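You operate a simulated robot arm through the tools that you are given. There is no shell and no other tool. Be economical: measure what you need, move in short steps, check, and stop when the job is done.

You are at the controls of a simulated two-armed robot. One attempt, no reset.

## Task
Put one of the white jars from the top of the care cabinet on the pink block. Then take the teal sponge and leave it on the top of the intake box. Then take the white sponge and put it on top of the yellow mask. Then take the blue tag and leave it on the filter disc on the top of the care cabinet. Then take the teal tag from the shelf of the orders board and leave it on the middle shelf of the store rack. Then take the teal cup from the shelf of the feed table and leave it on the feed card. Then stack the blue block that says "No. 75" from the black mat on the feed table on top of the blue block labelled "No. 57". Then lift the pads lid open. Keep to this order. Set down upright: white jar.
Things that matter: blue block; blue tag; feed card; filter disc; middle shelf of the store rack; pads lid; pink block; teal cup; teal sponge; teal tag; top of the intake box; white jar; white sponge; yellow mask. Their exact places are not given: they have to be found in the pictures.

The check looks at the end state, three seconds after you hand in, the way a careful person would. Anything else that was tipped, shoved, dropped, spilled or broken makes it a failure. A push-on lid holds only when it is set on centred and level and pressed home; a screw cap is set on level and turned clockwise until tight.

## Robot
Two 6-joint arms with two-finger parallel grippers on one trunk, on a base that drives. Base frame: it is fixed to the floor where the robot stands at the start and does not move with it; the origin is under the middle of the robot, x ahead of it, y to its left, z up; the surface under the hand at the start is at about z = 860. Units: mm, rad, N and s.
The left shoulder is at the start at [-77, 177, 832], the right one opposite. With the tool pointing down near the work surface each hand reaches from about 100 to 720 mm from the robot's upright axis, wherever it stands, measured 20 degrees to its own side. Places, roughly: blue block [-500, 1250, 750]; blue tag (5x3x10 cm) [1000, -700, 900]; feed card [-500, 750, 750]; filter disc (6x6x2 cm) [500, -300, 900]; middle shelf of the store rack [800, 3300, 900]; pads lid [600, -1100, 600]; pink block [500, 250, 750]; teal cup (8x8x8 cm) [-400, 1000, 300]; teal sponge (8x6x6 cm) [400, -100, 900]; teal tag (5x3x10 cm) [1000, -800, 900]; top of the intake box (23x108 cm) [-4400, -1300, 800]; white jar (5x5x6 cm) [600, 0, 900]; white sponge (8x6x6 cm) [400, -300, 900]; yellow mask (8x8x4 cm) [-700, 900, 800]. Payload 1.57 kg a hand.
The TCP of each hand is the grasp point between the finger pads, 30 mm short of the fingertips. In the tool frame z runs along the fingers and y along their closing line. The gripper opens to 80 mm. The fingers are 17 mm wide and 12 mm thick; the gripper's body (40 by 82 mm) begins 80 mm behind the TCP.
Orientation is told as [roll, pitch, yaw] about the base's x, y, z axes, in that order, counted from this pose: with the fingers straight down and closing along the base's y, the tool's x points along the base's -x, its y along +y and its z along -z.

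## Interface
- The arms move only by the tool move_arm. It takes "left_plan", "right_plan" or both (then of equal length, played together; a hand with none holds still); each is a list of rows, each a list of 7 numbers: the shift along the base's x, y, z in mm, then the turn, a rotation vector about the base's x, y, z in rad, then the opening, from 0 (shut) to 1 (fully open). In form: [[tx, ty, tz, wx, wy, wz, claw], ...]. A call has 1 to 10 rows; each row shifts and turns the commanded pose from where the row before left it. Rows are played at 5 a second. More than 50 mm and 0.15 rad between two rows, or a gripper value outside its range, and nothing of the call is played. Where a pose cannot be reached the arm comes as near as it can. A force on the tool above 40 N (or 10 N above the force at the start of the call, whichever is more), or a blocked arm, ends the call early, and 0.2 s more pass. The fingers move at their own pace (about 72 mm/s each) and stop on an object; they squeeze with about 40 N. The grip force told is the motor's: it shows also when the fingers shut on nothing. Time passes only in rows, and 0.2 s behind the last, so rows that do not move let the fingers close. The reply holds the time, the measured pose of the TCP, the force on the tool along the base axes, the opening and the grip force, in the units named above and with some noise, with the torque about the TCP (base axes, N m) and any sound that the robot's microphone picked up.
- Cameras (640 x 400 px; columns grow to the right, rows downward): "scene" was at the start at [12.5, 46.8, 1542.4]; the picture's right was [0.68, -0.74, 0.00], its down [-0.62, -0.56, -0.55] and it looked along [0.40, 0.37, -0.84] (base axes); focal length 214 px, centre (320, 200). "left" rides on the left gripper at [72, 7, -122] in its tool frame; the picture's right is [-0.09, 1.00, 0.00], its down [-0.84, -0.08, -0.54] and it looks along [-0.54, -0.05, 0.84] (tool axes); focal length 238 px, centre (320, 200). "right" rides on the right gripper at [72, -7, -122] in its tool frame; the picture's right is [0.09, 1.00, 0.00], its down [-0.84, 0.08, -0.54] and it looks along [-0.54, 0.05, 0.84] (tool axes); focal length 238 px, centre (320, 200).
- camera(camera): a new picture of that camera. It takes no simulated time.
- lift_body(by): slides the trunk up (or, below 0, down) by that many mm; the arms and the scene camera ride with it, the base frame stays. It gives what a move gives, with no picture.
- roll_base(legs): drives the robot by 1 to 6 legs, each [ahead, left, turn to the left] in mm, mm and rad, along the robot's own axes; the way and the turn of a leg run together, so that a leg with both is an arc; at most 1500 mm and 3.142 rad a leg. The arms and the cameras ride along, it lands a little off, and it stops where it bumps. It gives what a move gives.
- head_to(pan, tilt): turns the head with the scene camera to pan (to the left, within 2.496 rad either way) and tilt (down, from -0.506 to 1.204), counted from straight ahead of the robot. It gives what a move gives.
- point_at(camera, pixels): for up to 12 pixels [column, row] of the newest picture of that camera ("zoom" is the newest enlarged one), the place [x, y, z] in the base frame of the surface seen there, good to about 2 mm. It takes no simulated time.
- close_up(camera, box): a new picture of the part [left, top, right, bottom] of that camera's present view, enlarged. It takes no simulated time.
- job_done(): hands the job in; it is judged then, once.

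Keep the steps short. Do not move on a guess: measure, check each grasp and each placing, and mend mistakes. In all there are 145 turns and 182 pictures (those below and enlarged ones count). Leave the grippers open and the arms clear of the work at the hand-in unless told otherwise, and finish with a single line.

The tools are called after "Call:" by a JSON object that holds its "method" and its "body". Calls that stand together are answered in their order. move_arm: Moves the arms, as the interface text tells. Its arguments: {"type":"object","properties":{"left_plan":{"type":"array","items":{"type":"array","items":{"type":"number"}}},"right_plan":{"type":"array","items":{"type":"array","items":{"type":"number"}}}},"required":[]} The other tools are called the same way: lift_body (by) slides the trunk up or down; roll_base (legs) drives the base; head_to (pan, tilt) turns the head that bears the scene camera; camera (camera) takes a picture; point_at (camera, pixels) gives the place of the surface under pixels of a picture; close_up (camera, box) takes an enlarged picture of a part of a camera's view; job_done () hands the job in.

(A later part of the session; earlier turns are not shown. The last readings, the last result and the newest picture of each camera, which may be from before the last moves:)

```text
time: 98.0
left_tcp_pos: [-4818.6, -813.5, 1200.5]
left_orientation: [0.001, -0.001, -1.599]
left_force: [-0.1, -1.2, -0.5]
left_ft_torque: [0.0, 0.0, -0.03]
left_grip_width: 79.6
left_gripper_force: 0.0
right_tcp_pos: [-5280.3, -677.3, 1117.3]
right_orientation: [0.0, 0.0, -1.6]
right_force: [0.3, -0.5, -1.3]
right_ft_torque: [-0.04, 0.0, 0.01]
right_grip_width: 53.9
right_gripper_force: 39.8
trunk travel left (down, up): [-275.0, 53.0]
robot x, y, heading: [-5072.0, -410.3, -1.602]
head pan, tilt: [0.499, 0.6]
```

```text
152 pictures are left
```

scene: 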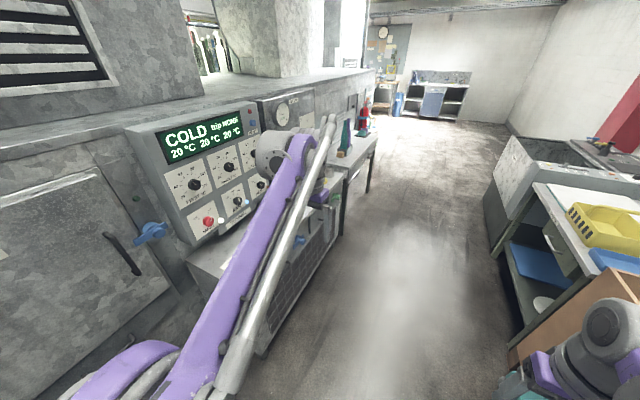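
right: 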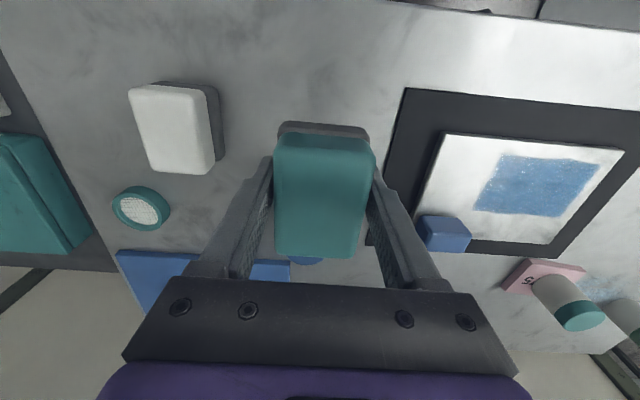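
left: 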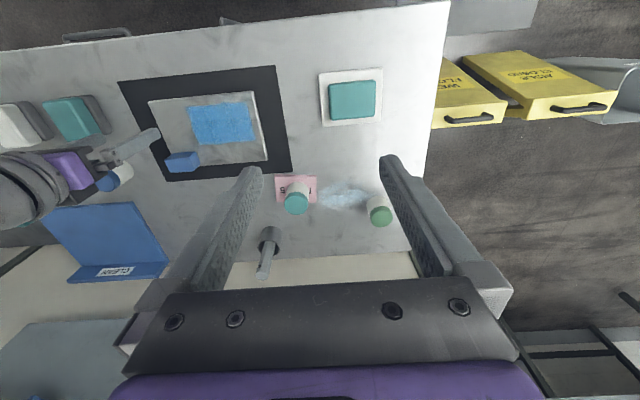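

Advance 450 and turn left to face the box.

Call:
{"method": "roll_base", "body": {"legs": [[450, 0, 0], [0, 0, 1.6]]}}

Call:
{"method": "head_to", "body": {"pan": -0.3, "tilt": 0.75}}

Call:
{"method": "camera", "body": {"camera": "scene"}}

Call:
{"method": "camera", "body": {"camera": "right"}}

```text
time: 104.6
left_tcp_pos: [-4695.7, -567.9, 1199.5]
left_orientation: [0.001, 0.0, 0.033]
left_force: [0.6, 0.0, -0.3]
left_ft_torque: [-0.02, 0.04, 0.01]
left_grip_width: 80.2
left_gripper_force: 0.0
right_tcp_pos: [-4802.3, -1038.1, 1117.7]
right_orientation: [-0.001, 0.0, 0.032]
right_force: [-0.8, -0.5, -1.0]
right_ft_torque: [0.02, -0.03, -0.01]
right_grip_width: 53.9
right_gripper_force: 39.7
trunk travel left (down, up): [-275.0, 53.0]
robot x, y, heading: [-5083.6, -846.8, 0.037]
head pan, tilt: [0.499, 0.6]
```

```text
time: 105.7
left_tcp_pos: [-4695.3, -567.2, 1200.5]
left_orientation: [-0.001, 0.0, 0.034]
left_force: [-0.3, 0.1, -0.8]
left_ft_torque: [0.02, -0.01, 0.01]
left_grip_width: 80.1
left_gripper_force: 0.0
right_tcp_pos: [-4802.4, -1038.4, 1116.9]
right_orientation: [0.001, 0.0, 0.033]
right_force: [-0.3, -0.5, -0.2]
right_ft_torque: [0.0, -0.02, 0.0]
right_grip_width: 54.1
right_gripper_force: 40.5
trunk travel left (down, up): [-275.0, 53.0]
robot x, y, heading: [-5082.5, -844.4, 0.034]
head pan, tilt: [-0.3, 0.75]
```

```text
151 pictures are left
```

scene: 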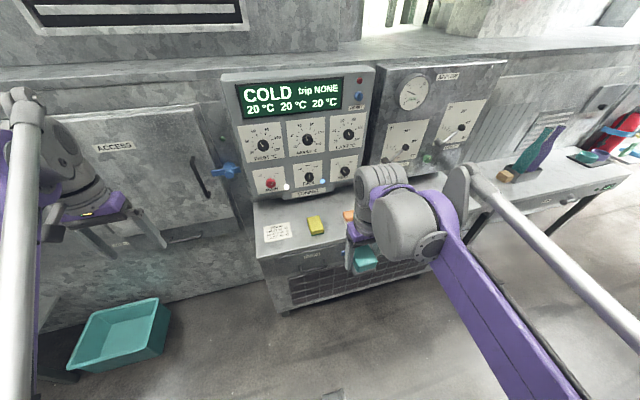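

```text
150 pictures are left
```

right: 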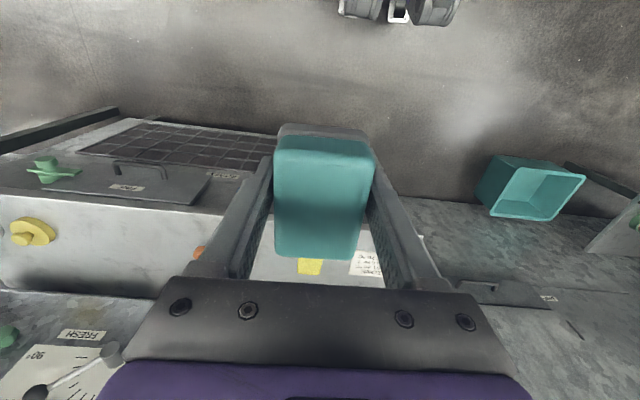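

Measure the box top and the items on it.

Call:
{"method": "point_at", "body": {"camera": "right", "pixels": [[120, 250], [100, 212], [310, 265], [370, 262], [32, 232], [60, 210], [200, 255], [150, 280], [60, 275], [240, 265], [160, 200]]}}

Call:
{"method": "point_at", "body": {"camera": "scene", "pixels": [[275, 231], [316, 225], [348, 216], [258, 250], [255, 205], [300, 240], [335, 212], [298, 205], [335, 235]]}}

Call:
{"method": "close_up", "body": {"camera": "right", "box": [0, 100, 320, 300]}}

```text
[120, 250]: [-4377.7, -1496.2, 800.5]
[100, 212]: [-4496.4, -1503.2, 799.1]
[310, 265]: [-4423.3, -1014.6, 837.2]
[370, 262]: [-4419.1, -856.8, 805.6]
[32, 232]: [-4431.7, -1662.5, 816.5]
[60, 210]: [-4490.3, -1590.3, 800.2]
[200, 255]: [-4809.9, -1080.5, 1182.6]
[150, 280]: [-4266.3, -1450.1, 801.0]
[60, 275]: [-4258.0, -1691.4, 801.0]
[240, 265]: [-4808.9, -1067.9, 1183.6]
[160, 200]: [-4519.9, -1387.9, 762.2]
```

```text
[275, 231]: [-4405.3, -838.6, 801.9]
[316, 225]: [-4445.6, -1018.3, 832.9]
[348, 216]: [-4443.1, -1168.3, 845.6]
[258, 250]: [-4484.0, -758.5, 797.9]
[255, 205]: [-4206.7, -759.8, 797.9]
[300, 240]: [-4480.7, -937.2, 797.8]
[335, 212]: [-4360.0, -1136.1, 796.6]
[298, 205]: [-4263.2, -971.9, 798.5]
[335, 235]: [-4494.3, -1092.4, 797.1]
```

```text
2.00 times, centred on (160, 200) of right
```

zoom: 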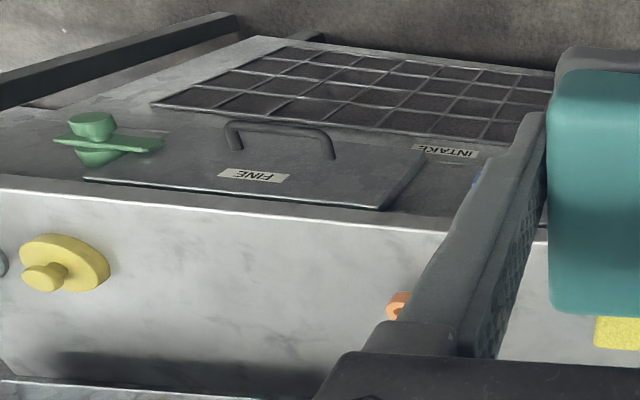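

Free spot at about (-4400,-1410). Check panel protrusion and drive right 350, ahead 120.

Call:
{"method": "point_at", "body": {"camera": "scene", "pixels": [[430, 90], [420, 150], [300, 110], [345, 180], [450, 150], [300, 190]]}}

Call:
{"method": "roll_base", "body": {"legs": [[120, -350, -0.035]]}}

Call:
{"method": "camera", "body": {"camera": "right"}}

Call:
{"method": "camera", "body": {"camera": "scene"}}

```text
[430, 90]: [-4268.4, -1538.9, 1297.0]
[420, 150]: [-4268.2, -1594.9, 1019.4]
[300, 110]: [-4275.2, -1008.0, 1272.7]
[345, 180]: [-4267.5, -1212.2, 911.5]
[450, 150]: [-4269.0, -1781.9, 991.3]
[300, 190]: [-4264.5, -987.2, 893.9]
```

```text
time: 109.3
left_tcp_pos: [-4558.6, -934.2, 1200.7]
left_orientation: [0.001, -0.001, -0.011]
left_force: [-0.4, -0.3, 0.7]
left_ft_torque: [-0.03, -0.01, 0.0]
left_grip_width: 80.2
left_gripper_force: 0.2
right_tcp_pos: [-4684.0, -1398.6, 1116.3]
right_orientation: [0.0, -0.001, -0.011]
right_force: [0.5, -0.3, -0.9]
right_ft_torque: [-0.04, 0.01, 0.02]
right_grip_width: 54.1
right_gripper_force: 39.6
trunk travel left (down, up): [-275.0, 53.0]
robot x, y, heading: [-4958.5, -1194.8, -0.011]
head pan, tilt: [-0.3, 0.75]
```

```text
148 pictures are left
```

right: 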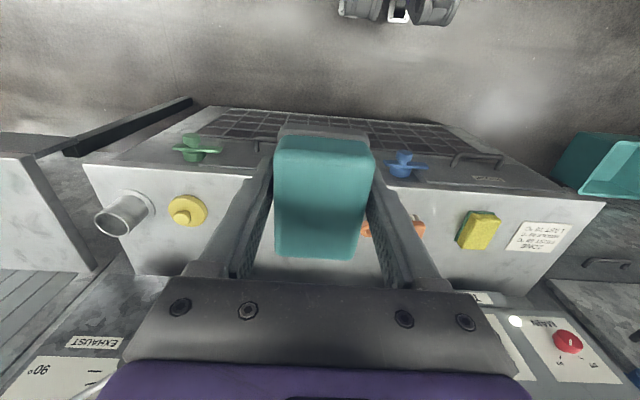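

```text
147 pictures are left
```

scene: 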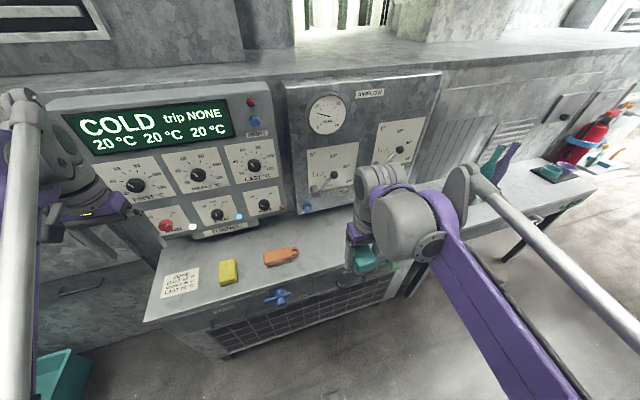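

Move the sponge forward to x≈-4405 and down to about 40 mm above the top.

Call:
{"method": "move_arm", "body": {"right_plan": [[46, -2, 0, 0, 0, 0, 0.4], [46, -2, 0, 0, 0, 0, 0.4], [46, -2, 0, 0, 0, 0, 0.4], [46, -2, 0, 0, 0, 0, 0.4], [46, -2, 0, 0, 0, 0, 0.4], [46, -2, 0, 0, 0, 0, 0.4], [0, 0, -48, 0, 0, 0, 0.4], [0, 0, -48, 0, 0, 0, 0.4], [0, 0, -48, 0, 0, 0, 0.4], [0, 0, -48, 0, 0, 0, 0.4]]}}

Call:
{"method": "camera", "body": {"camera": "right"}}

```text
time: 111.5
left_tcp_pos: [-4558.0, -934.2, 1200.5]
left_orientation: [-0.001, -0.001, -0.01]
left_force: [0.2, -0.6, 0.2]
left_ft_torque: [0.0, -0.03, 0.05]
left_grip_width: 80.2
left_gripper_force: 0.1
right_tcp_pos: [-4405.8, -1411.3, 924.9]
right_orientation: [0.0, 0.0, -0.01]
right_force: [-0.5, -0.3, -1.8]
right_ft_torque: [0.03, 0.04, 0.03]
right_grip_width: 53.9
right_gripper_force: 39.9
trunk travel left (down, up): [-275.0, 53.0]
robot x, y, heading: [-4956.7, -1197.5, -0.011]
head pan, tilt: [-0.3, 0.75]
```

```text
146 pictures are left
```

right: 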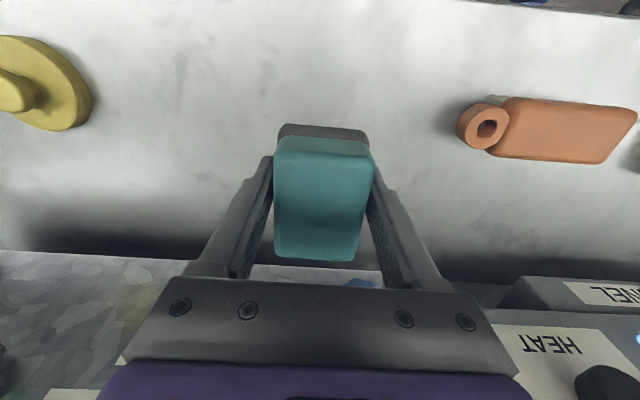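

Clear spot. Lower to just above contact, then small steps.

Call:
{"method": "move_arm", "body": {"right_plan": [[0, 0, -45, 0, 0, 0, 0.4], [0, 0, -43, 0, 0, 0, 0.4], [0, 0, -3, 0, 0, 0, 0.4], [0, 0, -2, 0, 0, 0, 0.4]]}}

```text
time: 112.5
left_tcp_pos: [-4558.2, -934.5, 1200.4]
left_orientation: [0.0, -0.002, -0.01]
left_force: [0.0, -0.9, -0.4]
left_ft_torque: [-0.02, 0.02, -0.02]
left_grip_width: 80.2
left_gripper_force: 0.1
right_tcp_pos: [-4406.8, -1410.0, 833.0]
right_orientation: [0.0, 0.0, -0.01]
right_force: [-0.6, -0.5, -0.8]
right_ft_torque: [-0.04, 0.0, -0.01]
right_grip_width: 53.7
right_gripper_force: 40.2
trunk travel left (down, up): [-275.0, 53.0]
robot x, y, heading: [-4954.8, -1194.3, -0.012]
head pan, tilt: [-0.3, 0.75]
```

Call:
{"method": "move_arm", "body": {"right_plan": [[0, 0, -1.5, 0, 0, 0, 0.4], [0, 0, -1, 0, 0, 0, 0.4]]}}

```text
time: 113.2
left_tcp_pos: [-4558.6, -933.5, 1200.2]
left_orientation: [0.0, 0.0, -0.012]
left_force: [1.1, -1.2, 0.0]
left_ft_torque: [0.02, -0.01, 0.0]
left_grip_width: 80.0
left_gripper_force: 0.2
right_tcp_pos: [-4408.3, -1410.9, 830.4]
right_orientation: [-0.001, -0.001, -0.011]
right_force: [0.9, -1.8, 10.1]
right_ft_torque: [-0.01, -0.19, -0.02]
right_grip_width: 54.0
right_gripper_force: 40.2
trunk travel left (down, up): [-275.0, 53.0]
robot x, y, heading: [-4955.4, -1194.6, -0.011]
head pan, tilt: [-0.3, 0.75]
```

Contact (10 N). Release, rise, retract.

Call:
{"method": "move_arm", "body": {"right_plan": [[0, 0, 1, 0, 0, 0, 1], [0, 0, 0, 0, 0, 0, 1], [0, 0, 48, 0, 0, 0, 1], [0, 0, 48, 0, 0, 0, 1], [0, 0, 48, 0, 0, 0, 1], [0, 0, 48, 0, 0, 0, 1], [0, 0, 48, 0, 0, 0, 1], [-48, 0, 0, 0, 0, 0, 1], [-48, 0, 0, 0, 0, 0, 1], [-48, 0, 0, 0, 0, 0, 1]]}}

Call:
{"method": "camera", "body": {"camera": "right"}}

```text
time: 115.3
left_tcp_pos: [-4559.5, -933.9, 1199.9]
left_orientation: [0.001, -0.001, -0.01]
left_force: [-0.7, -0.6, -0.1]
left_ft_torque: [-0.01, -0.03, -0.02]
left_grip_width: 80.0
left_gripper_force: 0.0
right_tcp_pos: [-4556.7, -1413.7, 1073.5]
right_orientation: [0.001, -0.002, -0.01]
right_force: [-0.2, 0.3, 0.6]
right_ft_torque: [0.02, -0.04, 0.01]
right_grip_width: 80.3
right_gripper_force: 0.0
trunk travel left (down, up): [-275.0, 53.0]
robot x, y, heading: [-4957.5, -1194.1, -0.011]
head pan, tilt: [-0.3, 0.75]
```

```text
145 pictures are left
```

right: 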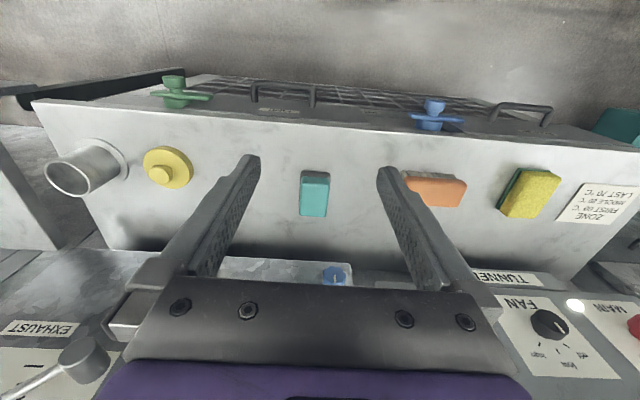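

Sponge rests on the intake box. Retract the right hand, then drive sideways back through the gate and ahead down the corridor.

Call:
{"method": "move_arm", "body": {"right_plan": [[-40, 10, 20, 0, 0, 0, 1], [-40, 10, 20, 0, 0, 0, 1], [-30, 10, 0, 0, 0, 0, 1]]}}

Call:
{"method": "roll_base", "body": {"legs": [[-100, 700, 0], [0, 1400, 0], [0, 1360, 0]]}}

```text
time: 116.2
left_tcp_pos: [-4558.9, -934.9, 1199.9]
left_orientation: [0.0, -0.001, -0.013]
left_force: [0.0, 0.4, -0.6]
left_ft_torque: [0.01, 0.02, -0.03]
left_grip_width: 79.9
left_gripper_force: 0.0
right_tcp_pos: [-4663.0, -1381.5, 1111.1]
right_orientation: [0.0, -0.001, -0.011]
right_force: [0.4, 0.2, 0.8]
right_ft_torque: [0.0, 0.0, -0.02]
right_grip_width: 79.9
right_gripper_force: 0.1
trunk travel left (down, up): [-275.0, 53.0]
robot x, y, heading: [-4956.0, -1199.1, -0.013]
head pan, tilt: [-0.3, 0.75]
```

```text
time: 146.5
left_tcp_pos: [-4666.1, 2534.9, 1199.9]
left_orientation: [0.0, 0.001, 0.011]
left_force: [-0.2, -0.9, 0.0]
left_ft_torque: [-0.03, -0.02, -0.01]
left_grip_width: 80.0
left_gripper_force: 0.1
right_tcp_pos: [-4760.6, 2086.1, 1110.8]
right_orientation: [0.0, 0.0, 0.011]
right_force: [1.0, -0.4, -0.3]
right_ft_torque: [0.0, 0.03, -0.01]
right_grip_width: 80.0
right_gripper_force: 0.1
trunk travel left (down, up): [-275.0, 53.0]
robot x, y, heading: [-5056.3, 2265.1, 0.012]
head pan, tilt: [-0.3, 0.75]
```

Call:
{"method": "roll_base", "body": {"legs": [[1200, 0, -0.01], [1200, 0, 0], [1120, 0, 0], [0, -1250, 0], [0, -1200, 0]]}}

```text
time: 184.5
left_tcp_pos: [-1174.6, 59.7, 1200.6]
left_orientation: [0.0, 0.001, 0.01]
left_force: [-0.7, 0.6, 0.5]
left_ft_torque: [-0.01, 0.02, -0.02]
left_grip_width: 80.3
left_gripper_force: 0.1
right_tcp_pos: [-1270.1, -390.3, 1111.2]
right_orientation: [-0.002, -0.001, 0.01]
right_force: [0.3, -0.3, -0.9]
right_ft_torque: [0.0, 0.0, 0.0]
right_grip_width: 80.1
right_gripper_force: 0.1
trunk travel left (down, up): [-275.0, 53.0]
robot x, y, heading: [-1568.6, -212.1, 0.01]
head pan, tilt: [-0.3, 0.75]
```

Call:
{"method": "roll_base", "body": {"legs": [[900, 20, -0.01], [680, 60, 0]]}}

Call:
{"method": "camera", "body": {"camera": "right"}}

```text
time: 192.6
left_tcp_pos: [395.0, 176.1, 1200.0]
left_orientation: [0.0, 0.0, 0.029]
left_force: [-0.2, 0.3, 0.5]
left_ft_torque: [0.01, 0.03, 0.01]
left_grip_width: 80.0
left_gripper_force: 0.2
right_tcp_pos: [308.1, -274.1, 1109.6]
right_orientation: [0.002, 0.0, 0.03]
right_force: [0.7, -0.4, 0.1]
right_ft_torque: [-0.01, 0.0, 0.0]
right_grip_width: 79.8
right_gripper_force: 0.0
trunk travel left (down, up): [-275.0, 53.0]
robot x, y, heading: [7.3, -103.4, 0.03]
head pan, tilt: [-0.3, 0.75]
```

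```text
144 pictures are left
```

right: 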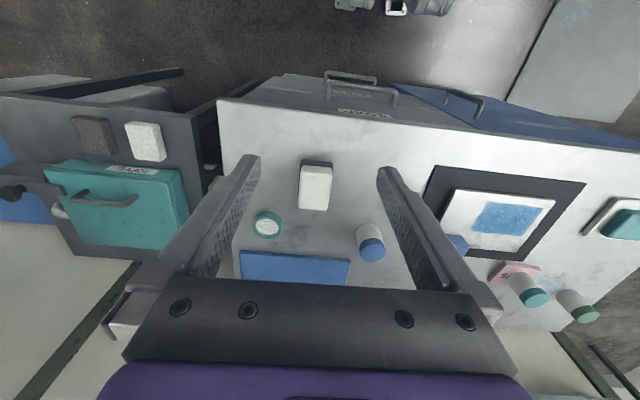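

Call:
{"method": "close_up", "body": {"camera": "right", "box": [230, 140, 400, 270]}}

Call:
{"method": "point_at", "body": {"camera": "right", "pixels": [[302, 170], [331, 170], [301, 206], [327, 206], [316, 188], [267, 224]]}}

```text
3.08 times, centred on (315, 205) of right
```

zoom: 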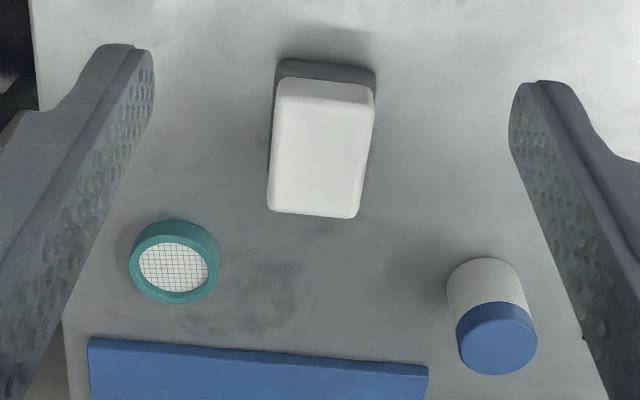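

```text
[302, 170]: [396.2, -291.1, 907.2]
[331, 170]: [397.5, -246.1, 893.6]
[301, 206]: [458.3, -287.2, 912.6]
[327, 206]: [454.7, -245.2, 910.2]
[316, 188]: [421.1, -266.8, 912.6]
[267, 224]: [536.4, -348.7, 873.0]
```

White sponge centre ≈ (428,-267). Move over, descend to 893, grip, lift.

Call:
{"method": "move_arm", "body": {"right_plan": [[40, 2.5, 0, 0, 0, -0.03, 1], [40, 2.5, 0, 0, 0, 0, 1], [40, 2, 0, 0, 0, 0, 1], [0, 0, -48, 0, 0, 0, 1], [0, 0, -48, 0, 0, 0, 1], [0, 0, -48, 0, 0, 0, 1]]}}

Call:
{"method": "camera", "body": {"camera": "right"}}

```text
time: 194.0
left_tcp_pos: [395.7, 176.7, 1200.4]
left_orientation: [-0.001, -0.001, 0.029]
left_force: [-0.3, 1.5, 0.0]
left_ft_torque: [-0.01, -0.01, 0.0]
left_grip_width: 80.0
left_gripper_force: 0.1
right_tcp_pos: [427.8, -264.8, 966.5]
right_orientation: [0.0, 0.002, 0.001]
right_force: [0.2, 0.3, 0.8]
right_ft_torque: [0.03, 0.0, 0.01]
right_grip_width: 80.2
right_gripper_force: 0.1
trunk travel left (down, up): [-275.0, 53.0]
robot x, y, heading: [6.4, -102.0, 0.029]
head pan, tilt: [-0.3, 0.75]
```

```text
142 pictures are left
```

right: 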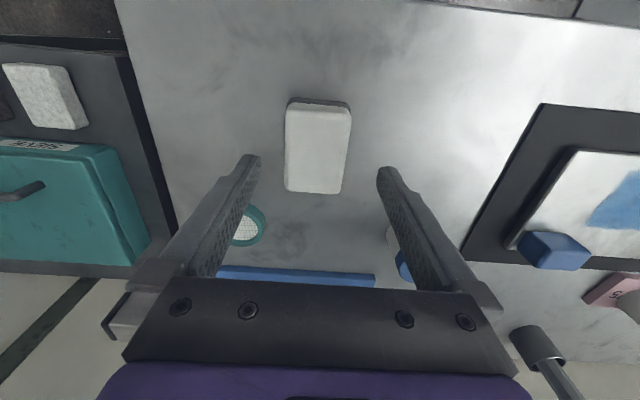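

Call:
{"method": "move_arm", "body": {"right_plan": [[0, -1.5, -37, 0, 0, 0, 1], [0, 0, -37, 0, 0, 0, 1], [0, 0, 0, 0, 0, 0, 0.4], [0, 0, 0, 0, 0, 0, 0.4], [0, 0, 0, 0, 0, 0, 0.4], [0, 0, 48, 0, 0, 0, 0.4], [0, 0, 48, 0, 0, 0, 0.4], [0, 0, 48, 0, 0, 0, 0.4], [-48, 0, 0, 0, 0, 0, 0.4], [-48, 0, 0, 0, 0, 0, 0.4]]}}

Call:
{"method": "camera", "body": {"camera": "right"}}

```text
time: 196.2
left_tcp_pos: [393.1, 176.0, 1200.8]
left_orientation: [0.0, 0.0, 0.032]
left_force: [-0.2, 0.4, 0.1]
left_ft_torque: [0.04, -0.01, 0.01]
left_grip_width: 80.0
left_gripper_force: 0.2
right_tcp_pos: [328.9, -268.8, 1037.5]
right_orientation: [0.002, -0.002, 0.001]
right_force: [1.1, -0.2, -1.5]
right_ft_torque: [0.01, -0.01, -0.03]
right_grip_width: 53.9
right_gripper_force: 39.8
trunk travel left (down, up): [-275.0, 53.0]
robot x, y, heading: [5.9, -97.7, 0.034]
head pan, tilt: [-0.3, 0.75]
```

```text
141 pictures are left
```

right: 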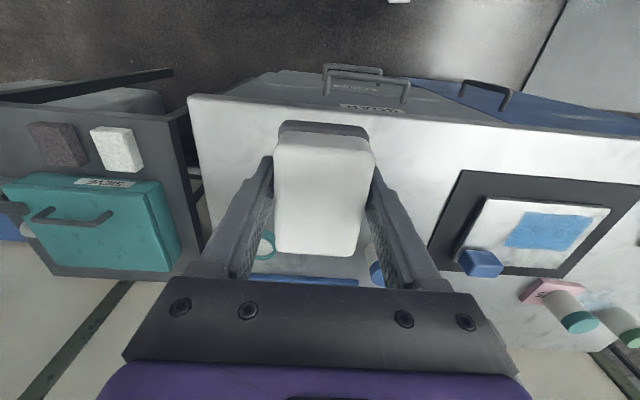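

Sponge held. Drive back around to the west side of the feed table; left hand is retracted in a bit as well.

Call:
{"method": "move_arm", "body": {"left_plan": [[-45, 0, 0, 0, 0, 0, 1], [-45, 0, 0, 0, 0, 0, 1], [-40, 0, 0, 0, 0, 0, 1]], "right_plan": [[0, 10, 40, 0, 0, 0, 0.4], [0, 10, 40, 0, 0, 0, 0.4], [0, 10, 20, 0, 0, 0, 0.4]]}}

Call:
{"method": "roll_base", "body": {"legs": [[-760, -80, -0.03], [-740, 0, 0], [0, 1170, 0]]}}

Call:
{"method": "head_to", "body": {"pan": -0.1, "tilt": 0.65}}

Call:
{"method": "camera", "body": {"camera": "scene"}}

Call:
{"method": "camera", "body": {"camera": "right"}}

```text
time: 197.0
left_tcp_pos: [263.3, 174.3, 1198.8]
left_orientation: [-0.001, 0.0, 0.03]
left_force: [-1.0, 0.3, 0.0]
left_ft_torque: [-0.02, -0.07, -0.04]
left_grip_width: 79.8
left_gripper_force: 0.0
right_tcp_pos: [330.3, -238.2, 1135.7]
right_orientation: [0.0, -0.001, 0.0]
right_force: [0.0, 0.7, -1.2]
right_ft_torque: [0.0, -0.04, -0.01]
right_grip_width: 53.8
right_gripper_force: 39.7
trunk travel left (down, up): [-275.0, 53.0]
robot x, y, heading: [7.3, -99.2, 0.029]
head pan, tilt: [-0.3, 0.75]
```

```text
time: 214.6
left_tcp_pos: [-1208.9, 1202.8, 1198.2]
left_orientation: [-0.002, 0.001, -0.02]
left_force: [0.7, -1.3, 0.1]
left_ft_torque: [0.01, 0.02, 0.02]
left_grip_width: 80.0
left_gripper_force: 0.0
right_tcp_pos: [-1162.6, 786.7, 1135.0]
right_orientation: [0.0, 0.0, -0.051]
right_force: [0.3, 0.3, -0.6]
right_ft_torque: [0.03, 0.02, 0.0]
right_grip_width: 53.9
right_gripper_force: 39.8
trunk travel left (down, up): [-275.0, 53.0]
robot x, y, heading: [-1477.9, 943.6, -0.024]
head pan, tilt: [-0.3, 0.75]
```

```text
time: 215.3
left_tcp_pos: [-1210.1, 1202.5, 1199.7]
left_orientation: [-0.001, -0.001, -0.02]
left_force: [-0.7, -1.2, -0.4]
left_ft_torque: [-0.01, 0.03, -0.03]
left_grip_width: 79.8
left_gripper_force: 0.0
right_tcp_pos: [-1162.8, 787.2, 1135.6]
right_orientation: [0.0, 0.001, -0.05]
right_force: [0.2, 0.3, -1.0]
right_ft_torque: [-0.02, 0.02, 0.0]
right_grip_width: 54.0
right_gripper_force: 39.7
trunk travel left (down, up): [-275.0, 53.0]
robot x, y, heading: [-1479.0, 939.9, -0.022]
head pan, tilt: [-0.099, 0.649]
```

```text
140 pictures are left
```

scene: 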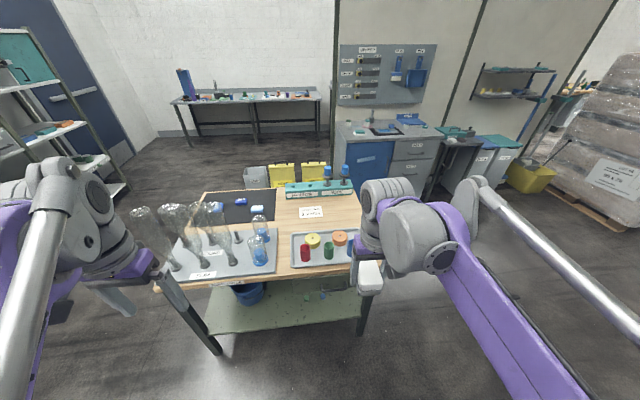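

```text
139 pictures are left
```

right: 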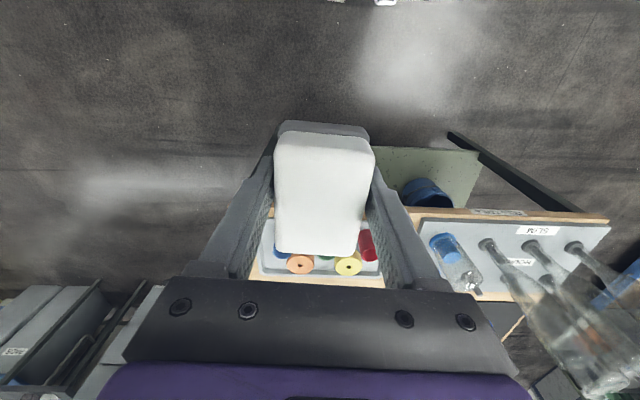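

Zoom in on the tray and measure.

Call:
{"method": "close_up", "body": {"camera": "scene", "box": [270, 200, 390, 290]}}

Call:
{"method": "point_at", "body": {"camera": "zoom", "pixels": [[222, 205], [375, 200], [190, 260], [310, 250], [430, 240], [190, 230], [222, 185], [260, 210], [222, 225], [345, 205], [300, 290]]}}

```text
4.44 times, centred on (330, 245) of scene
```

zoom: 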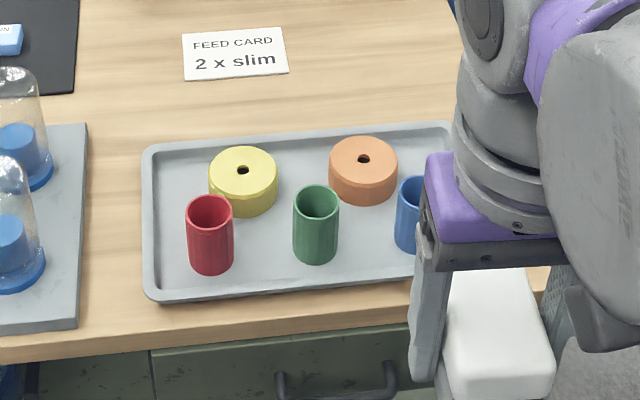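

```text
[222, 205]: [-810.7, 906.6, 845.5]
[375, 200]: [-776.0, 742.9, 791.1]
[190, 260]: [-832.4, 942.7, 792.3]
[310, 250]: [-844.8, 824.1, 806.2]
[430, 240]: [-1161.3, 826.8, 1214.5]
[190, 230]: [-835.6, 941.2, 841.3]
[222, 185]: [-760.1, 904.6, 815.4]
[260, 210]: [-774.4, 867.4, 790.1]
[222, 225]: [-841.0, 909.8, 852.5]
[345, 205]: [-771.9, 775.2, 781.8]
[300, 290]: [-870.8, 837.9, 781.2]
```

Call:
{"method": "point_at", "body": {"camera": "zoom", "pixels": [[232, 168], [256, 168], [212, 167], [275, 167], [243, 149], [243, 186], [363, 150], [333, 155], [209, 200], [318, 200], [318, 187], [209, 215]]}}

```text
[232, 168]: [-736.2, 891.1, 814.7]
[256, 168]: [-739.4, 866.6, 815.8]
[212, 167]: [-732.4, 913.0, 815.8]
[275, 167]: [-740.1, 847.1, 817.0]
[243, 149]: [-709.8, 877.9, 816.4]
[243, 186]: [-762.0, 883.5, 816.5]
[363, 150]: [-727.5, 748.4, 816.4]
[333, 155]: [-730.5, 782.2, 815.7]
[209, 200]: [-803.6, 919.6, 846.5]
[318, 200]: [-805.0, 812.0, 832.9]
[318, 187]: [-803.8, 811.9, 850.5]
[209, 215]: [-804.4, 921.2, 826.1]
```

Mask centre ≈ (-736,880), top 816. Drive ahead 230.

Call:
{"method": "roll_base", "body": {"legs": [[230, 20, 0.02]]}}

Call:
{"method": "camera", "body": {"camera": "right"}}

```text
time: 217.0
left_tcp_pos: [-984.2, 1225.5, 1198.0]
left_orientation: [0.0, -0.001, 0.0]
left_force: [0.5, -0.5, -0.7]
left_ft_torque: [-0.02, 0.01, -0.02]
left_grip_width: 80.1
left_gripper_force: 0.0
right_tcp_pos: [-930.3, 812.7, 1135.0]
right_orientation: [0.0, 0.002, -0.031]
right_force: [0.0, 0.9, -0.7]
right_ft_torque: [-0.01, 0.0, 0.0]
right_grip_width: 54.0
right_gripper_force: 40.1
trunk travel left (down, up): [-275.0, 53.0]
robot x, y, heading: [-1251.7, 962.3, 0.0]
head pan, tilt: [-0.099, 0.649]
```

```text
137 pictures are left
```

right: 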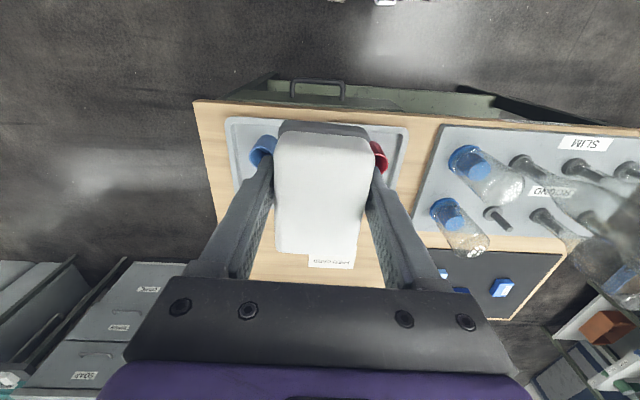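

Move above the mask, yaw +0.03, down to z≈900.

Call:
{"method": "move_arm", "body": {"right_plan": [[44, 15, 0, 0, 0, 0.03, 0.4], [44, 15, 0, 0, 0, 0, 0.4], [44, 15, 0, 0, 0, 0, 0.4], [44, 15, 0, 0, 0, 0, 0.4], [22, 7, -35, 0, 0, 0, 0.4], [0, 0, -48, 0, 0, 0, 0.4], [0, 0, -48, 0, 0, 0, 0.4], [0, 0, -48, 0, 0, 0, 0.4], [0, 0, -44, 0, 0, 0, 0.4]]}}

Call:
{"method": "camera", "body": {"camera": "right"}}

Call:
{"method": "camera", "body": {"camera": "scene"}}

```text
time: 219.0
left_tcp_pos: [-986.3, 1226.6, 1199.0]
left_orientation: [-0.001, 0.001, -0.001]
left_force: [1.3, 0.1, 0.0]
left_ft_torque: [-0.01, 0.0, -0.02]
left_grip_width: 79.8
left_gripper_force: 0.1
right_tcp_pos: [-731.3, 879.0, 909.2]
right_orientation: [-0.001, 0.001, 0.001]
right_force: [-0.1, -0.2, -1.4]
right_ft_torque: [0.01, 0.04, 0.01]
right_grip_width: 53.9
right_gripper_force: 39.8
trunk travel left (down, up): [-275.0, 53.0]
robot x, y, heading: [-1251.7, 958.7, -0.003]
head pan, tilt: [-0.099, 0.649]
```

```text
136 pictures are left
```

right: 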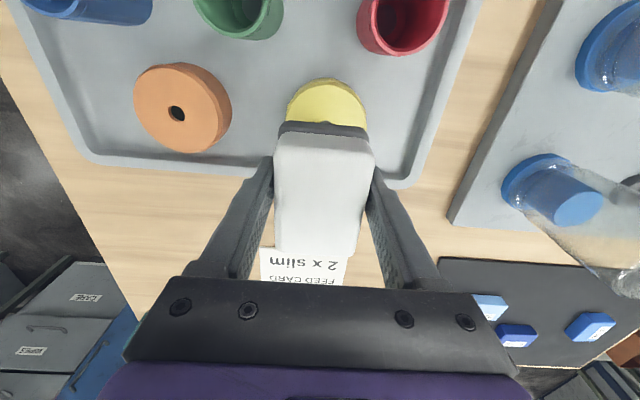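

```text
135 pictures are left
```

scene: 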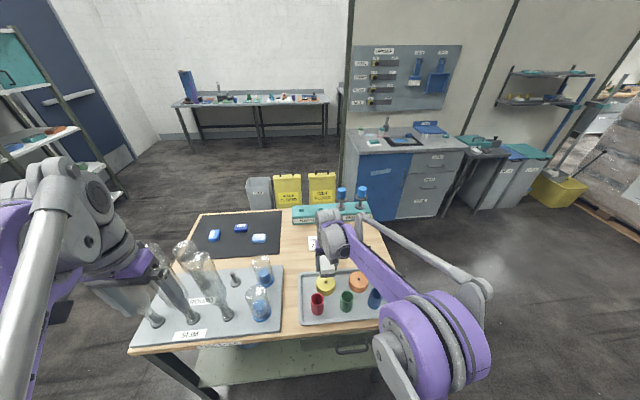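

Verify the mask position from the right camera, then lower.

Call:
{"method": "point_at", "body": {"camera": "right", "pixels": [[328, 82], [290, 112], [365, 115], [328, 110], [440, 20], [420, 53]]}}

Call:
{"method": "move_arm", "body": {"right_plan": [[-3, 1, -40, 0, 0, 0, 0.4], [0, 0, -16, 0, 0, 0, 0.4], [0, 0, -2, 0, 0, 0, 0.4]]}}

```text
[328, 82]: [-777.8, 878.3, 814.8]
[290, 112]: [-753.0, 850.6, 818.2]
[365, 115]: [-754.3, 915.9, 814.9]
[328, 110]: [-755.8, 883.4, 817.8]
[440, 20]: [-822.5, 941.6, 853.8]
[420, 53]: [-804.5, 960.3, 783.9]
```

```text
time: 219.8
left_tcp_pos: [-983.0, 1225.3, 1198.6]
left_orientation: [0.001, 0.001, 0.001]
left_force: [0.2, -0.3, -0.1]
left_ft_torque: [0.0, 0.0, 0.0]
left_grip_width: 80.0
left_gripper_force: 0.1
right_tcp_pos: [-734.6, 878.7, 854.7]
right_orientation: [-0.001, 0.0, -0.001]
right_force: [-0.4, 0.0, -2.0]
right_ft_torque: [-0.03, 0.0, 0.0]
right_grip_width: 53.9
right_gripper_force: 40.0
trunk travel left (down, up): [-275.0, 53.0]
robot x, y, heading: [-1252.6, 957.1, 0.002]
head pan, tilt: [-0.099, 0.649]
```

Call:
{"method": "move_arm", "body": {"right_plan": [[0, 2, -3, 0, 0, 0, 0.4], [0, 0, -2, 0, 0, 0, 0.4]]}}

```text
time: 220.4
left_tcp_pos: [-984.7, 1225.6, 1199.4]
left_orientation: [0.0, 0.001, -0.002]
left_force: [0.0, 0.2, 1.2]
left_ft_torque: [0.03, 0.02, 0.0]
left_grip_width: 80.3
left_gripper_force: 0.1
right_tcp_pos: [-735.3, 881.6, 850.5]
right_orientation: [0.001, -0.001, 0.002]
right_force: [1.7, 0.7, 7.9]
right_ft_torque: [0.11, 0.03, -0.02]
right_grip_width: 53.8
right_gripper_force: 39.7
trunk travel left (down, up): [-275.0, 53.0]
robot x, y, heading: [-1249.7, 957.4, 0.0]
head pan, tilt: [-0.099, 0.649]
```

Contact (8 N). Release, rise.

Call:
{"method": "move_arm", "body": {"right_plan": [[0, 0, 1, 0, 0, 0, 1], [0, 0, 0, 0, 0, 0, 1], [0, 0, 0, 0, 0, 0, 1], [0, 0, 45, 0, 0, 0, 1], [0, 0, 45, 0, 0, 0, 1], [0, 0, 45, 0, 0, 0, 1], [0, 0, 45, 0, 0, 0, 1], [0, 0, 45, 0, 0, 0, 1], [-48, 0, 0, 0, 0, 0, 1], [-48, 0, 0, 0, 0, 0, 1]]}}

Call:
{"method": "camera", "body": {"camera": "right"}}

```text
time: 222.6
left_tcp_pos: [-985.5, 1226.0, 1199.7]
left_orientation: [0.0, 0.0, -0.001]
left_force: [-0.4, 0.4, 0.0]
left_ft_torque: [0.0, -0.01, 0.0]
left_grip_width: 79.7
left_gripper_force: 0.0
right_tcp_pos: [-830.7, 882.9, 1077.8]
right_orientation: [0.001, -0.001, 0.002]
right_force: [0.3, -0.7, 0.3]
right_ft_torque: [-0.01, 0.0, -0.01]
right_grip_width: 80.0
right_gripper_force: 0.0
trunk travel left (down, up): [-275.0, 53.0]
robot x, y, heading: [-1245.8, 961.0, -0.0]
head pan, tilt: [-0.099, 0.649]
```

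```text
134 pictures are left
```

right: 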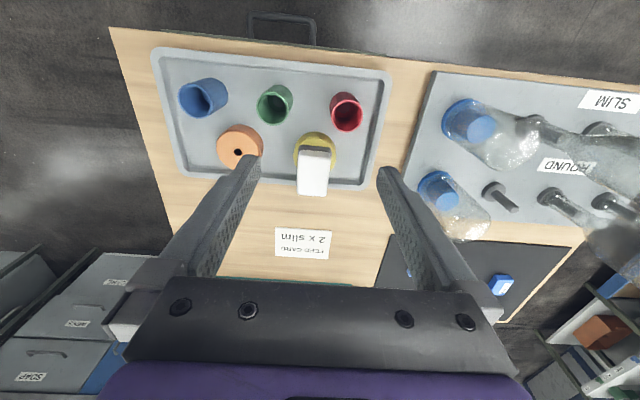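

White sponge is on the mask. Next, go to the orders board: back, around, to about (-150,-800).

Call:
{"method": "move_arm", "body": {"right_plan": [[-45, -10, 10, 0, 0, 0, 1], [-45, -10, 10, 0, 0, 0, 1], [-30, -10, 10, 0, 0, 0, 1]]}}

Call:
{"method": "roll_base", "body": {"legs": [[-240, 0, 0], [0, -1300, 0], [1100, -200, 0], [250, -250, 0]]}}

Call:
{"method": "head_to", "body": {"pan": -0.2, "tilt": 0.4}}

Call:
{"method": "camera", "body": {"camera": "scene"}}

```text
time: 223.4
left_tcp_pos: [-985.0, 1225.6, 1198.2]
left_orientation: [-0.001, 0.001, 0.0]
left_force: [-0.2, 0.3, 0.0]
left_ft_torque: [-0.01, -0.01, 0.03]
left_grip_width: 80.4
left_gripper_force: 0.1
right_tcp_pos: [-952.7, 850.4, 1105.1]
right_orientation: [0.001, 0.0, 0.001]
right_force: [0.1, 0.3, 0.0]
right_ft_torque: [-0.02, -0.06, -0.01]
right_grip_width: 80.1
right_gripper_force: 0.1
trunk travel left (down, up): [-275.0, 53.0]
robot x, y, heading: [-1250.1, 958.3, 0.002]
head pan, tilt: [-0.099, 0.649]
```

```text
time: 243.8
left_tcp_pos: [109.7, -500.2, 1198.7]
left_orientation: [-0.001, 0.0, -0.003]
left_force: [-0.6, 0.3, 0.1]
left_ft_torque: [0.03, -0.02, 0.0]
left_grip_width: 79.9
left_gripper_force: 0.1
right_tcp_pos: [140.3, -874.4, 1106.3]
right_orientation: [-0.001, 0.002, -0.004]
right_force: [0.3, -0.4, 0.9]
right_ft_torque: [0.01, 0.03, 0.02]
right_grip_width: 80.0
right_gripper_force: 0.0
trunk travel left (down, up): [-275.0, 53.0]
robot x, y, heading: [-157.4, -766.0, -0.001]
head pan, tilt: [-0.099, 0.649]
```

```text
time: 244.6
left_tcp_pos: [109.8, -499.2, 1198.5]
left_orientation: [0.0, 0.0, -0.005]
left_force: [-0.4, -0.2, 0.3]
left_ft_torque: [0.01, -0.03, 0.01]
left_grip_width: 80.3
left_gripper_force: 0.0
right_tcp_pos: [141.5, -875.1, 1106.5]
right_orientation: [0.0, 0.001, -0.003]
right_force: [-0.4, -0.6, -0.3]
right_ft_torque: [-0.01, -0.04, 0.01]
right_grip_width: 79.9
right_gripper_force: 0.1
trunk travel left (down, up): [-275.0, 53.0]
robot x, y, heading: [-154.0, -768.1, -0.0]
head pan, tilt: [-0.201, 0.4]
```

```text
133 pictures are left
```

scene: 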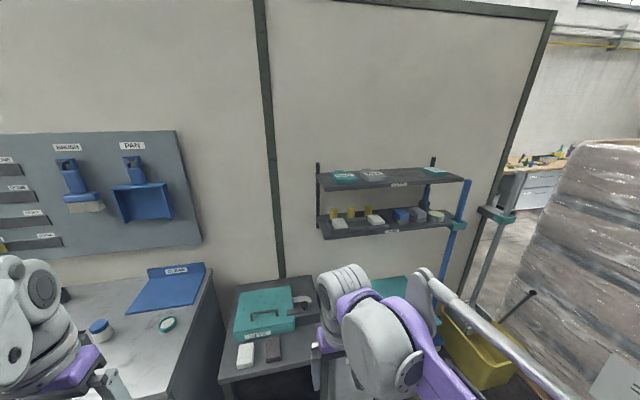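

Call:
{"method": "close_up", "body": {"camera": "scene", "box": [300, 150, 480, 250]}}

Call:
{"method": "point_at", "body": {"camera": "zoom", "pixels": [[150, 90], [360, 235], [400, 225], [270, 255], [150, 260], [60, 250], [90, 235], [240, 75], [460, 70], [480, 230], [350, 110]]}}

Call:
{"method": "point_at", "body": {"camera": "scene", "pixels": [[128, 160], [140, 205], [75, 180], [90, 205]]}}

```text
3.56 times, centred on (390, 200) of scene
```

zoom: 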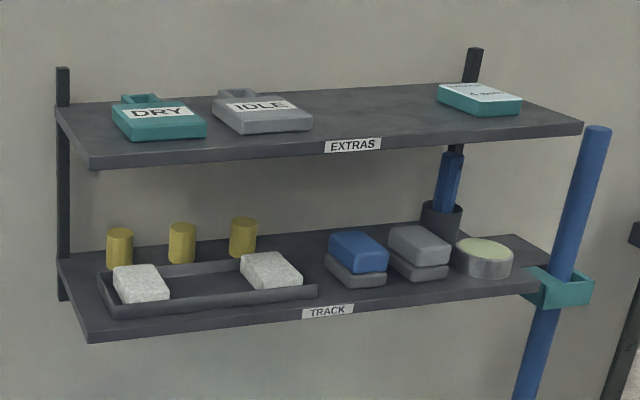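

```text
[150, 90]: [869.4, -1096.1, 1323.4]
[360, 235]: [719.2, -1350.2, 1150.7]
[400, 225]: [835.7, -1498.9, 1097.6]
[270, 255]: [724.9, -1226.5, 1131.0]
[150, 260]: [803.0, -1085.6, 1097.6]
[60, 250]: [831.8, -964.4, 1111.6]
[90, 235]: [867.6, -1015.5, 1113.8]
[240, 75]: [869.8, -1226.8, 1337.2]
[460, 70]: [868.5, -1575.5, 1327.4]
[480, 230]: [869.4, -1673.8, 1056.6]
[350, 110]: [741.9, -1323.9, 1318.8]
```

```text
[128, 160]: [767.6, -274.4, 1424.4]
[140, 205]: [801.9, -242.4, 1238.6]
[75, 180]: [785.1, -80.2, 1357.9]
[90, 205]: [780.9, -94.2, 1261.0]
```

The shelf here is EXTRAS/TRACK, so the orders board is likely behind this partition wall. Look at the passage on the right.

Call:
{"method": "head_to", "body": {"pan": -0.9, "tilt": 0.4}}

Call:
{"method": "camera", "body": {"camera": "scene"}}

Call:
{"method": "head_to", "body": {"pan": 1.0, "tilt": 0.4}}

Call:
{"method": "camera", "body": {"camera": "scene"}}

```text
time: 245.7
left_tcp_pos: [108.5, -499.5, 1198.8]
left_orientation: [0.001, 0.0, -0.003]
left_force: [0.8, 0.3, -0.2]
left_ft_torque: [0.0, -0.01, 0.01]
left_grip_width: 79.9
left_gripper_force: 0.0
right_tcp_pos: [142.3, -874.5, 1104.9]
right_orientation: [0.0, -0.001, -0.003]
right_force: [0.6, 0.0, -0.1]
right_ft_torque: [0.01, 0.02, 0.01]
right_grip_width: 80.2
right_gripper_force: 0.0
trunk travel left (down, up): [-275.0, 53.0]
robot x, y, heading: [-158.6, -764.0, -0.004]
head pan, tilt: [-0.901, 0.4]
```

```text
131 pictures are left
```

scene: 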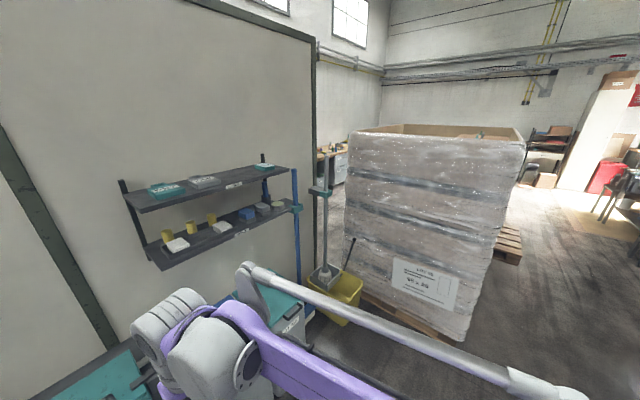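

```text
time: 247.6
left_tcp_pos: [109.7, -499.2, 1198.3]
left_orientation: [0.0, 0.0, -0.002]
left_force: [0.3, -0.3, -0.1]
left_ft_torque: [-0.02, 0.02, 0.02]
left_grip_width: 80.2
left_gripper_force: 0.0
right_tcp_pos: [140.5, -873.8, 1106.0]
right_orientation: [0.0, 0.0, -0.003]
right_force: [0.0, 0.2, 0.5]
right_ft_torque: [0.0, -0.01, 0.01]
right_grip_width: 80.1
right_gripper_force: 0.0
trunk travel left (down, up): [-275.0, 53.0]
robot x, y, heading: [-156.6, -766.4, -0.0]
head pan, tilt: [1.0, 0.4]
```

```text
130 pictures are left
```

scene: 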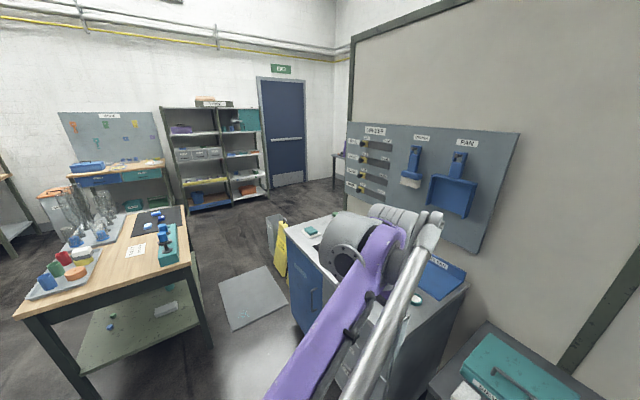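

The right passage is blocked by the pallet. Measure the left passage between feed table and cabinet.

Call:
{"method": "point_at", "body": {"camera": "scene", "pixels": [[190, 262], [210, 350], [297, 300], [278, 275], [270, 215], [287, 240], [245, 290], [332, 185], [230, 325], [285, 285]]}}

```text
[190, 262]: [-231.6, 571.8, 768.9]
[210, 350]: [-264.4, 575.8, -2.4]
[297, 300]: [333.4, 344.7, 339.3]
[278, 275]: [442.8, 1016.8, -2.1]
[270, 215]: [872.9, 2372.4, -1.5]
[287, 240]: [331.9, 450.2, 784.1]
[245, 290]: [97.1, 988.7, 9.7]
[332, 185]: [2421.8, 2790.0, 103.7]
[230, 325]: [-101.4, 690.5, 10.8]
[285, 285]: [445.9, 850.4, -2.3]
```

Route around the feed table: west, north, then east past the wall's end.

Call:
{"method": "roll_base", "body": {"legs": [[-1340, 400, 0], [0, 1300, 0], [0, 1200, 0], [1400, 0, 0], [1300, 0, 0]]}}

Call:
{"method": "head_to", "body": {"pan": -0.6, "tilt": 0.3}}

Call:
{"method": "camera", "body": {"camera": "scene"}}

```text
time: 288.5
left_tcp_pos: [1496.4, 2355.2, 1198.4]
left_orientation: [0.001, 0.0, -0.006]
left_force: [-0.1, 0.3, -0.1]
left_ft_torque: [0.0, 0.0, -0.04]
left_grip_width: 79.8
left_gripper_force: 0.0
right_tcp_pos: [1528.5, 1979.6, 1105.5]
right_orientation: [0.001, -0.001, -0.006]
right_force: [0.4, 0.0, -0.2]
right_ft_torque: [0.05, -0.02, -0.02]
right_grip_width: 80.1
right_gripper_force: 0.0
trunk travel left (down, up): [-275.0, 53.0]
robot x, y, heading: [1228.1, 2090.3, -0.004]
head pan, tilt: [1.0, 0.4]
```

```text
time: 290.2
left_tcp_pos: [1497.4, 2354.2, 1198.5]
left_orientation: [-0.001, 0.001, -0.004]
left_force: [-0.4, 0.0, -0.1]
left_ft_torque: [-0.02, -0.02, 0.0]
left_grip_width: 80.0
left_gripper_force: 0.0
right_tcp_pos: [1528.1, 1978.3, 1106.6]
right_orientation: [-0.001, -0.001, -0.005]
right_force: [0.0, 0.0, 0.6]
right_ft_torque: [-0.02, 0.02, 0.01]
right_grip_width: 79.9
right_gripper_force: 0.0
trunk travel left (down, up): [-275.0, 53.0]
robot x, y, heading: [1231.3, 2090.5, -0.007]
head pan, tilt: [-0.6, 0.3]
```

```text
129 pictures are left
```

scene: 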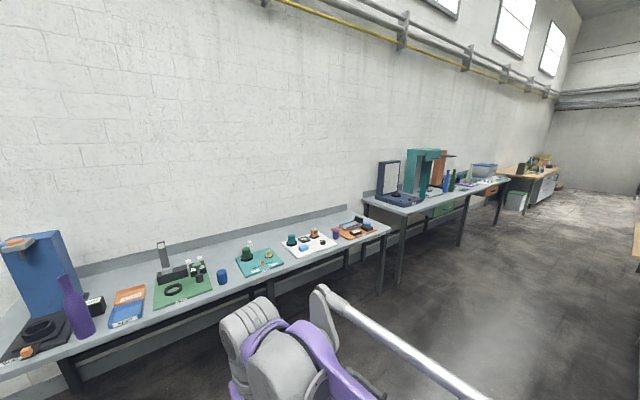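

Call:
{"method": "head_to", "body": {"pan": -1.5, "tilt": 0.3}}

Call:
{"method": "camera", "body": {"camera": "scene"}}

Call:
{"method": "point_at", "body": {"camera": "scene", "pixels": [[320, 250], [320, 180], [250, 200], [420, 250], [200, 220], [400, 180], [360, 200], [300, 330]]}}

```text
time: 291.4
left_tcp_pos: [1497.6, 2355.0, 1199.1]
left_orientation: [0.0, 0.001, -0.004]
left_force: [-0.3, 0.7, -0.4]
left_ft_torque: [0.0, -0.02, -0.02]
left_grip_width: 80.0
left_gripper_force: 0.0
right_tcp_pos: [1528.7, 1979.5, 1105.2]
right_orientation: [-0.001, 0.0, -0.005]
right_force: [-0.7, 0.4, 0.2]
right_ft_torque: [0.0, 0.01, -0.01]
right_grip_width: 80.1
right_gripper_force: 0.1
trunk travel left (down, up): [-275.0, 53.0]
robot x, y, heading: [1229.7, 2087.6, -0.002]
head pan, tilt: [-1.499, 0.3]
```

```text
128 pictures are left
```

scene: 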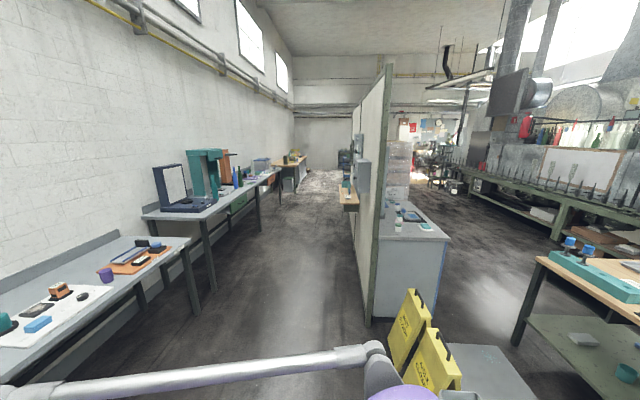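

```text
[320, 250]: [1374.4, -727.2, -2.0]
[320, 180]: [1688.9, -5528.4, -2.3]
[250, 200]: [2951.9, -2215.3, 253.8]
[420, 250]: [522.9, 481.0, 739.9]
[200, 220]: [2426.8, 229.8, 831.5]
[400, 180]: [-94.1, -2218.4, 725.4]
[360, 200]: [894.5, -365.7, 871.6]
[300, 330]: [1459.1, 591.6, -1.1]
```

The orders board is on the partition's back, with a shelf at about (950,-500,870). Turn to face -x and shift toward it.

Call:
{"method": "roll_base", "body": {"legs": [[350, 0, 0], [0, 0, 3.1], [0, 1400, 0], [0, 1200, 0]]}}

Call:
{"method": "head_to", "body": {"pan": 0.1, "tilt": 0.5}}

Call:
{"method": "camera", "body": {"camera": "scene"}}

```text
time: 323.4
left_tcp_pos: [1119.9, -757.2, 1199.0]
left_orientation: [0.0, -0.001, 3.078]
left_force: [-0.1, -0.7, 0.0]
left_ft_torque: [-0.02, 0.0, -0.04]
left_grip_width: 80.1
left_gripper_force: 0.0
right_tcp_pos: [1109.6, -380.7, 1106.0]
right_orientation: [0.0, 0.001, 3.08]
right_force: [-0.4, 0.7, -0.1]
right_ft_torque: [-0.02, 0.03, -0.04]
right_grip_width: 80.1
right_gripper_force: 0.1
trunk travel left (down, up): [-275.0, 53.0]
robot x, y, heading: [1399.4, -506.1, 3.075]
head pan, tilt: [-1.499, 0.3]
```

```text
time: 325.0
left_tcp_pos: [1119.8, -756.9, 1199.0]
left_orientation: [-0.001, -0.001, 3.082]
left_force: [0.1, 0.5, -0.1]
left_ft_torque: [0.0, -0.01, -0.02]
left_grip_width: 79.7
left_gripper_force: 0.1
right_tcp_pos: [1110.3, -380.0, 1105.3]
right_orientation: [0.001, -0.001, 3.081]
right_force: [-0.4, 0.8, 0.1]
right_ft_torque: [0.0, 0.01, 0.01]
right_grip_width: 80.2
right_gripper_force: 0.1
trunk travel left (down, up): [-275.0, 53.0]
robot x, y, heading: [1399.1, -505.7, 3.084]
head pan, tilt: [0.099, 0.499]
```

```text
127 pictures are left
```

scene: 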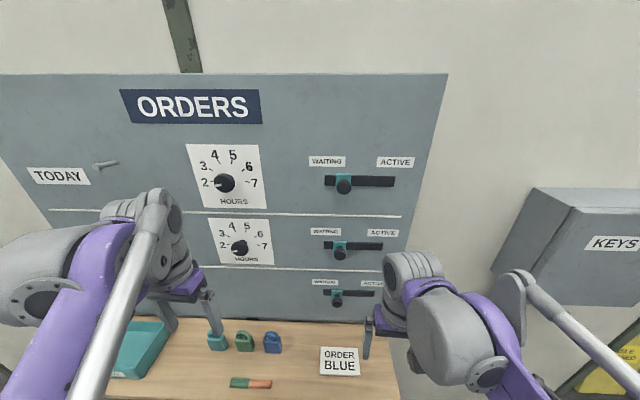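

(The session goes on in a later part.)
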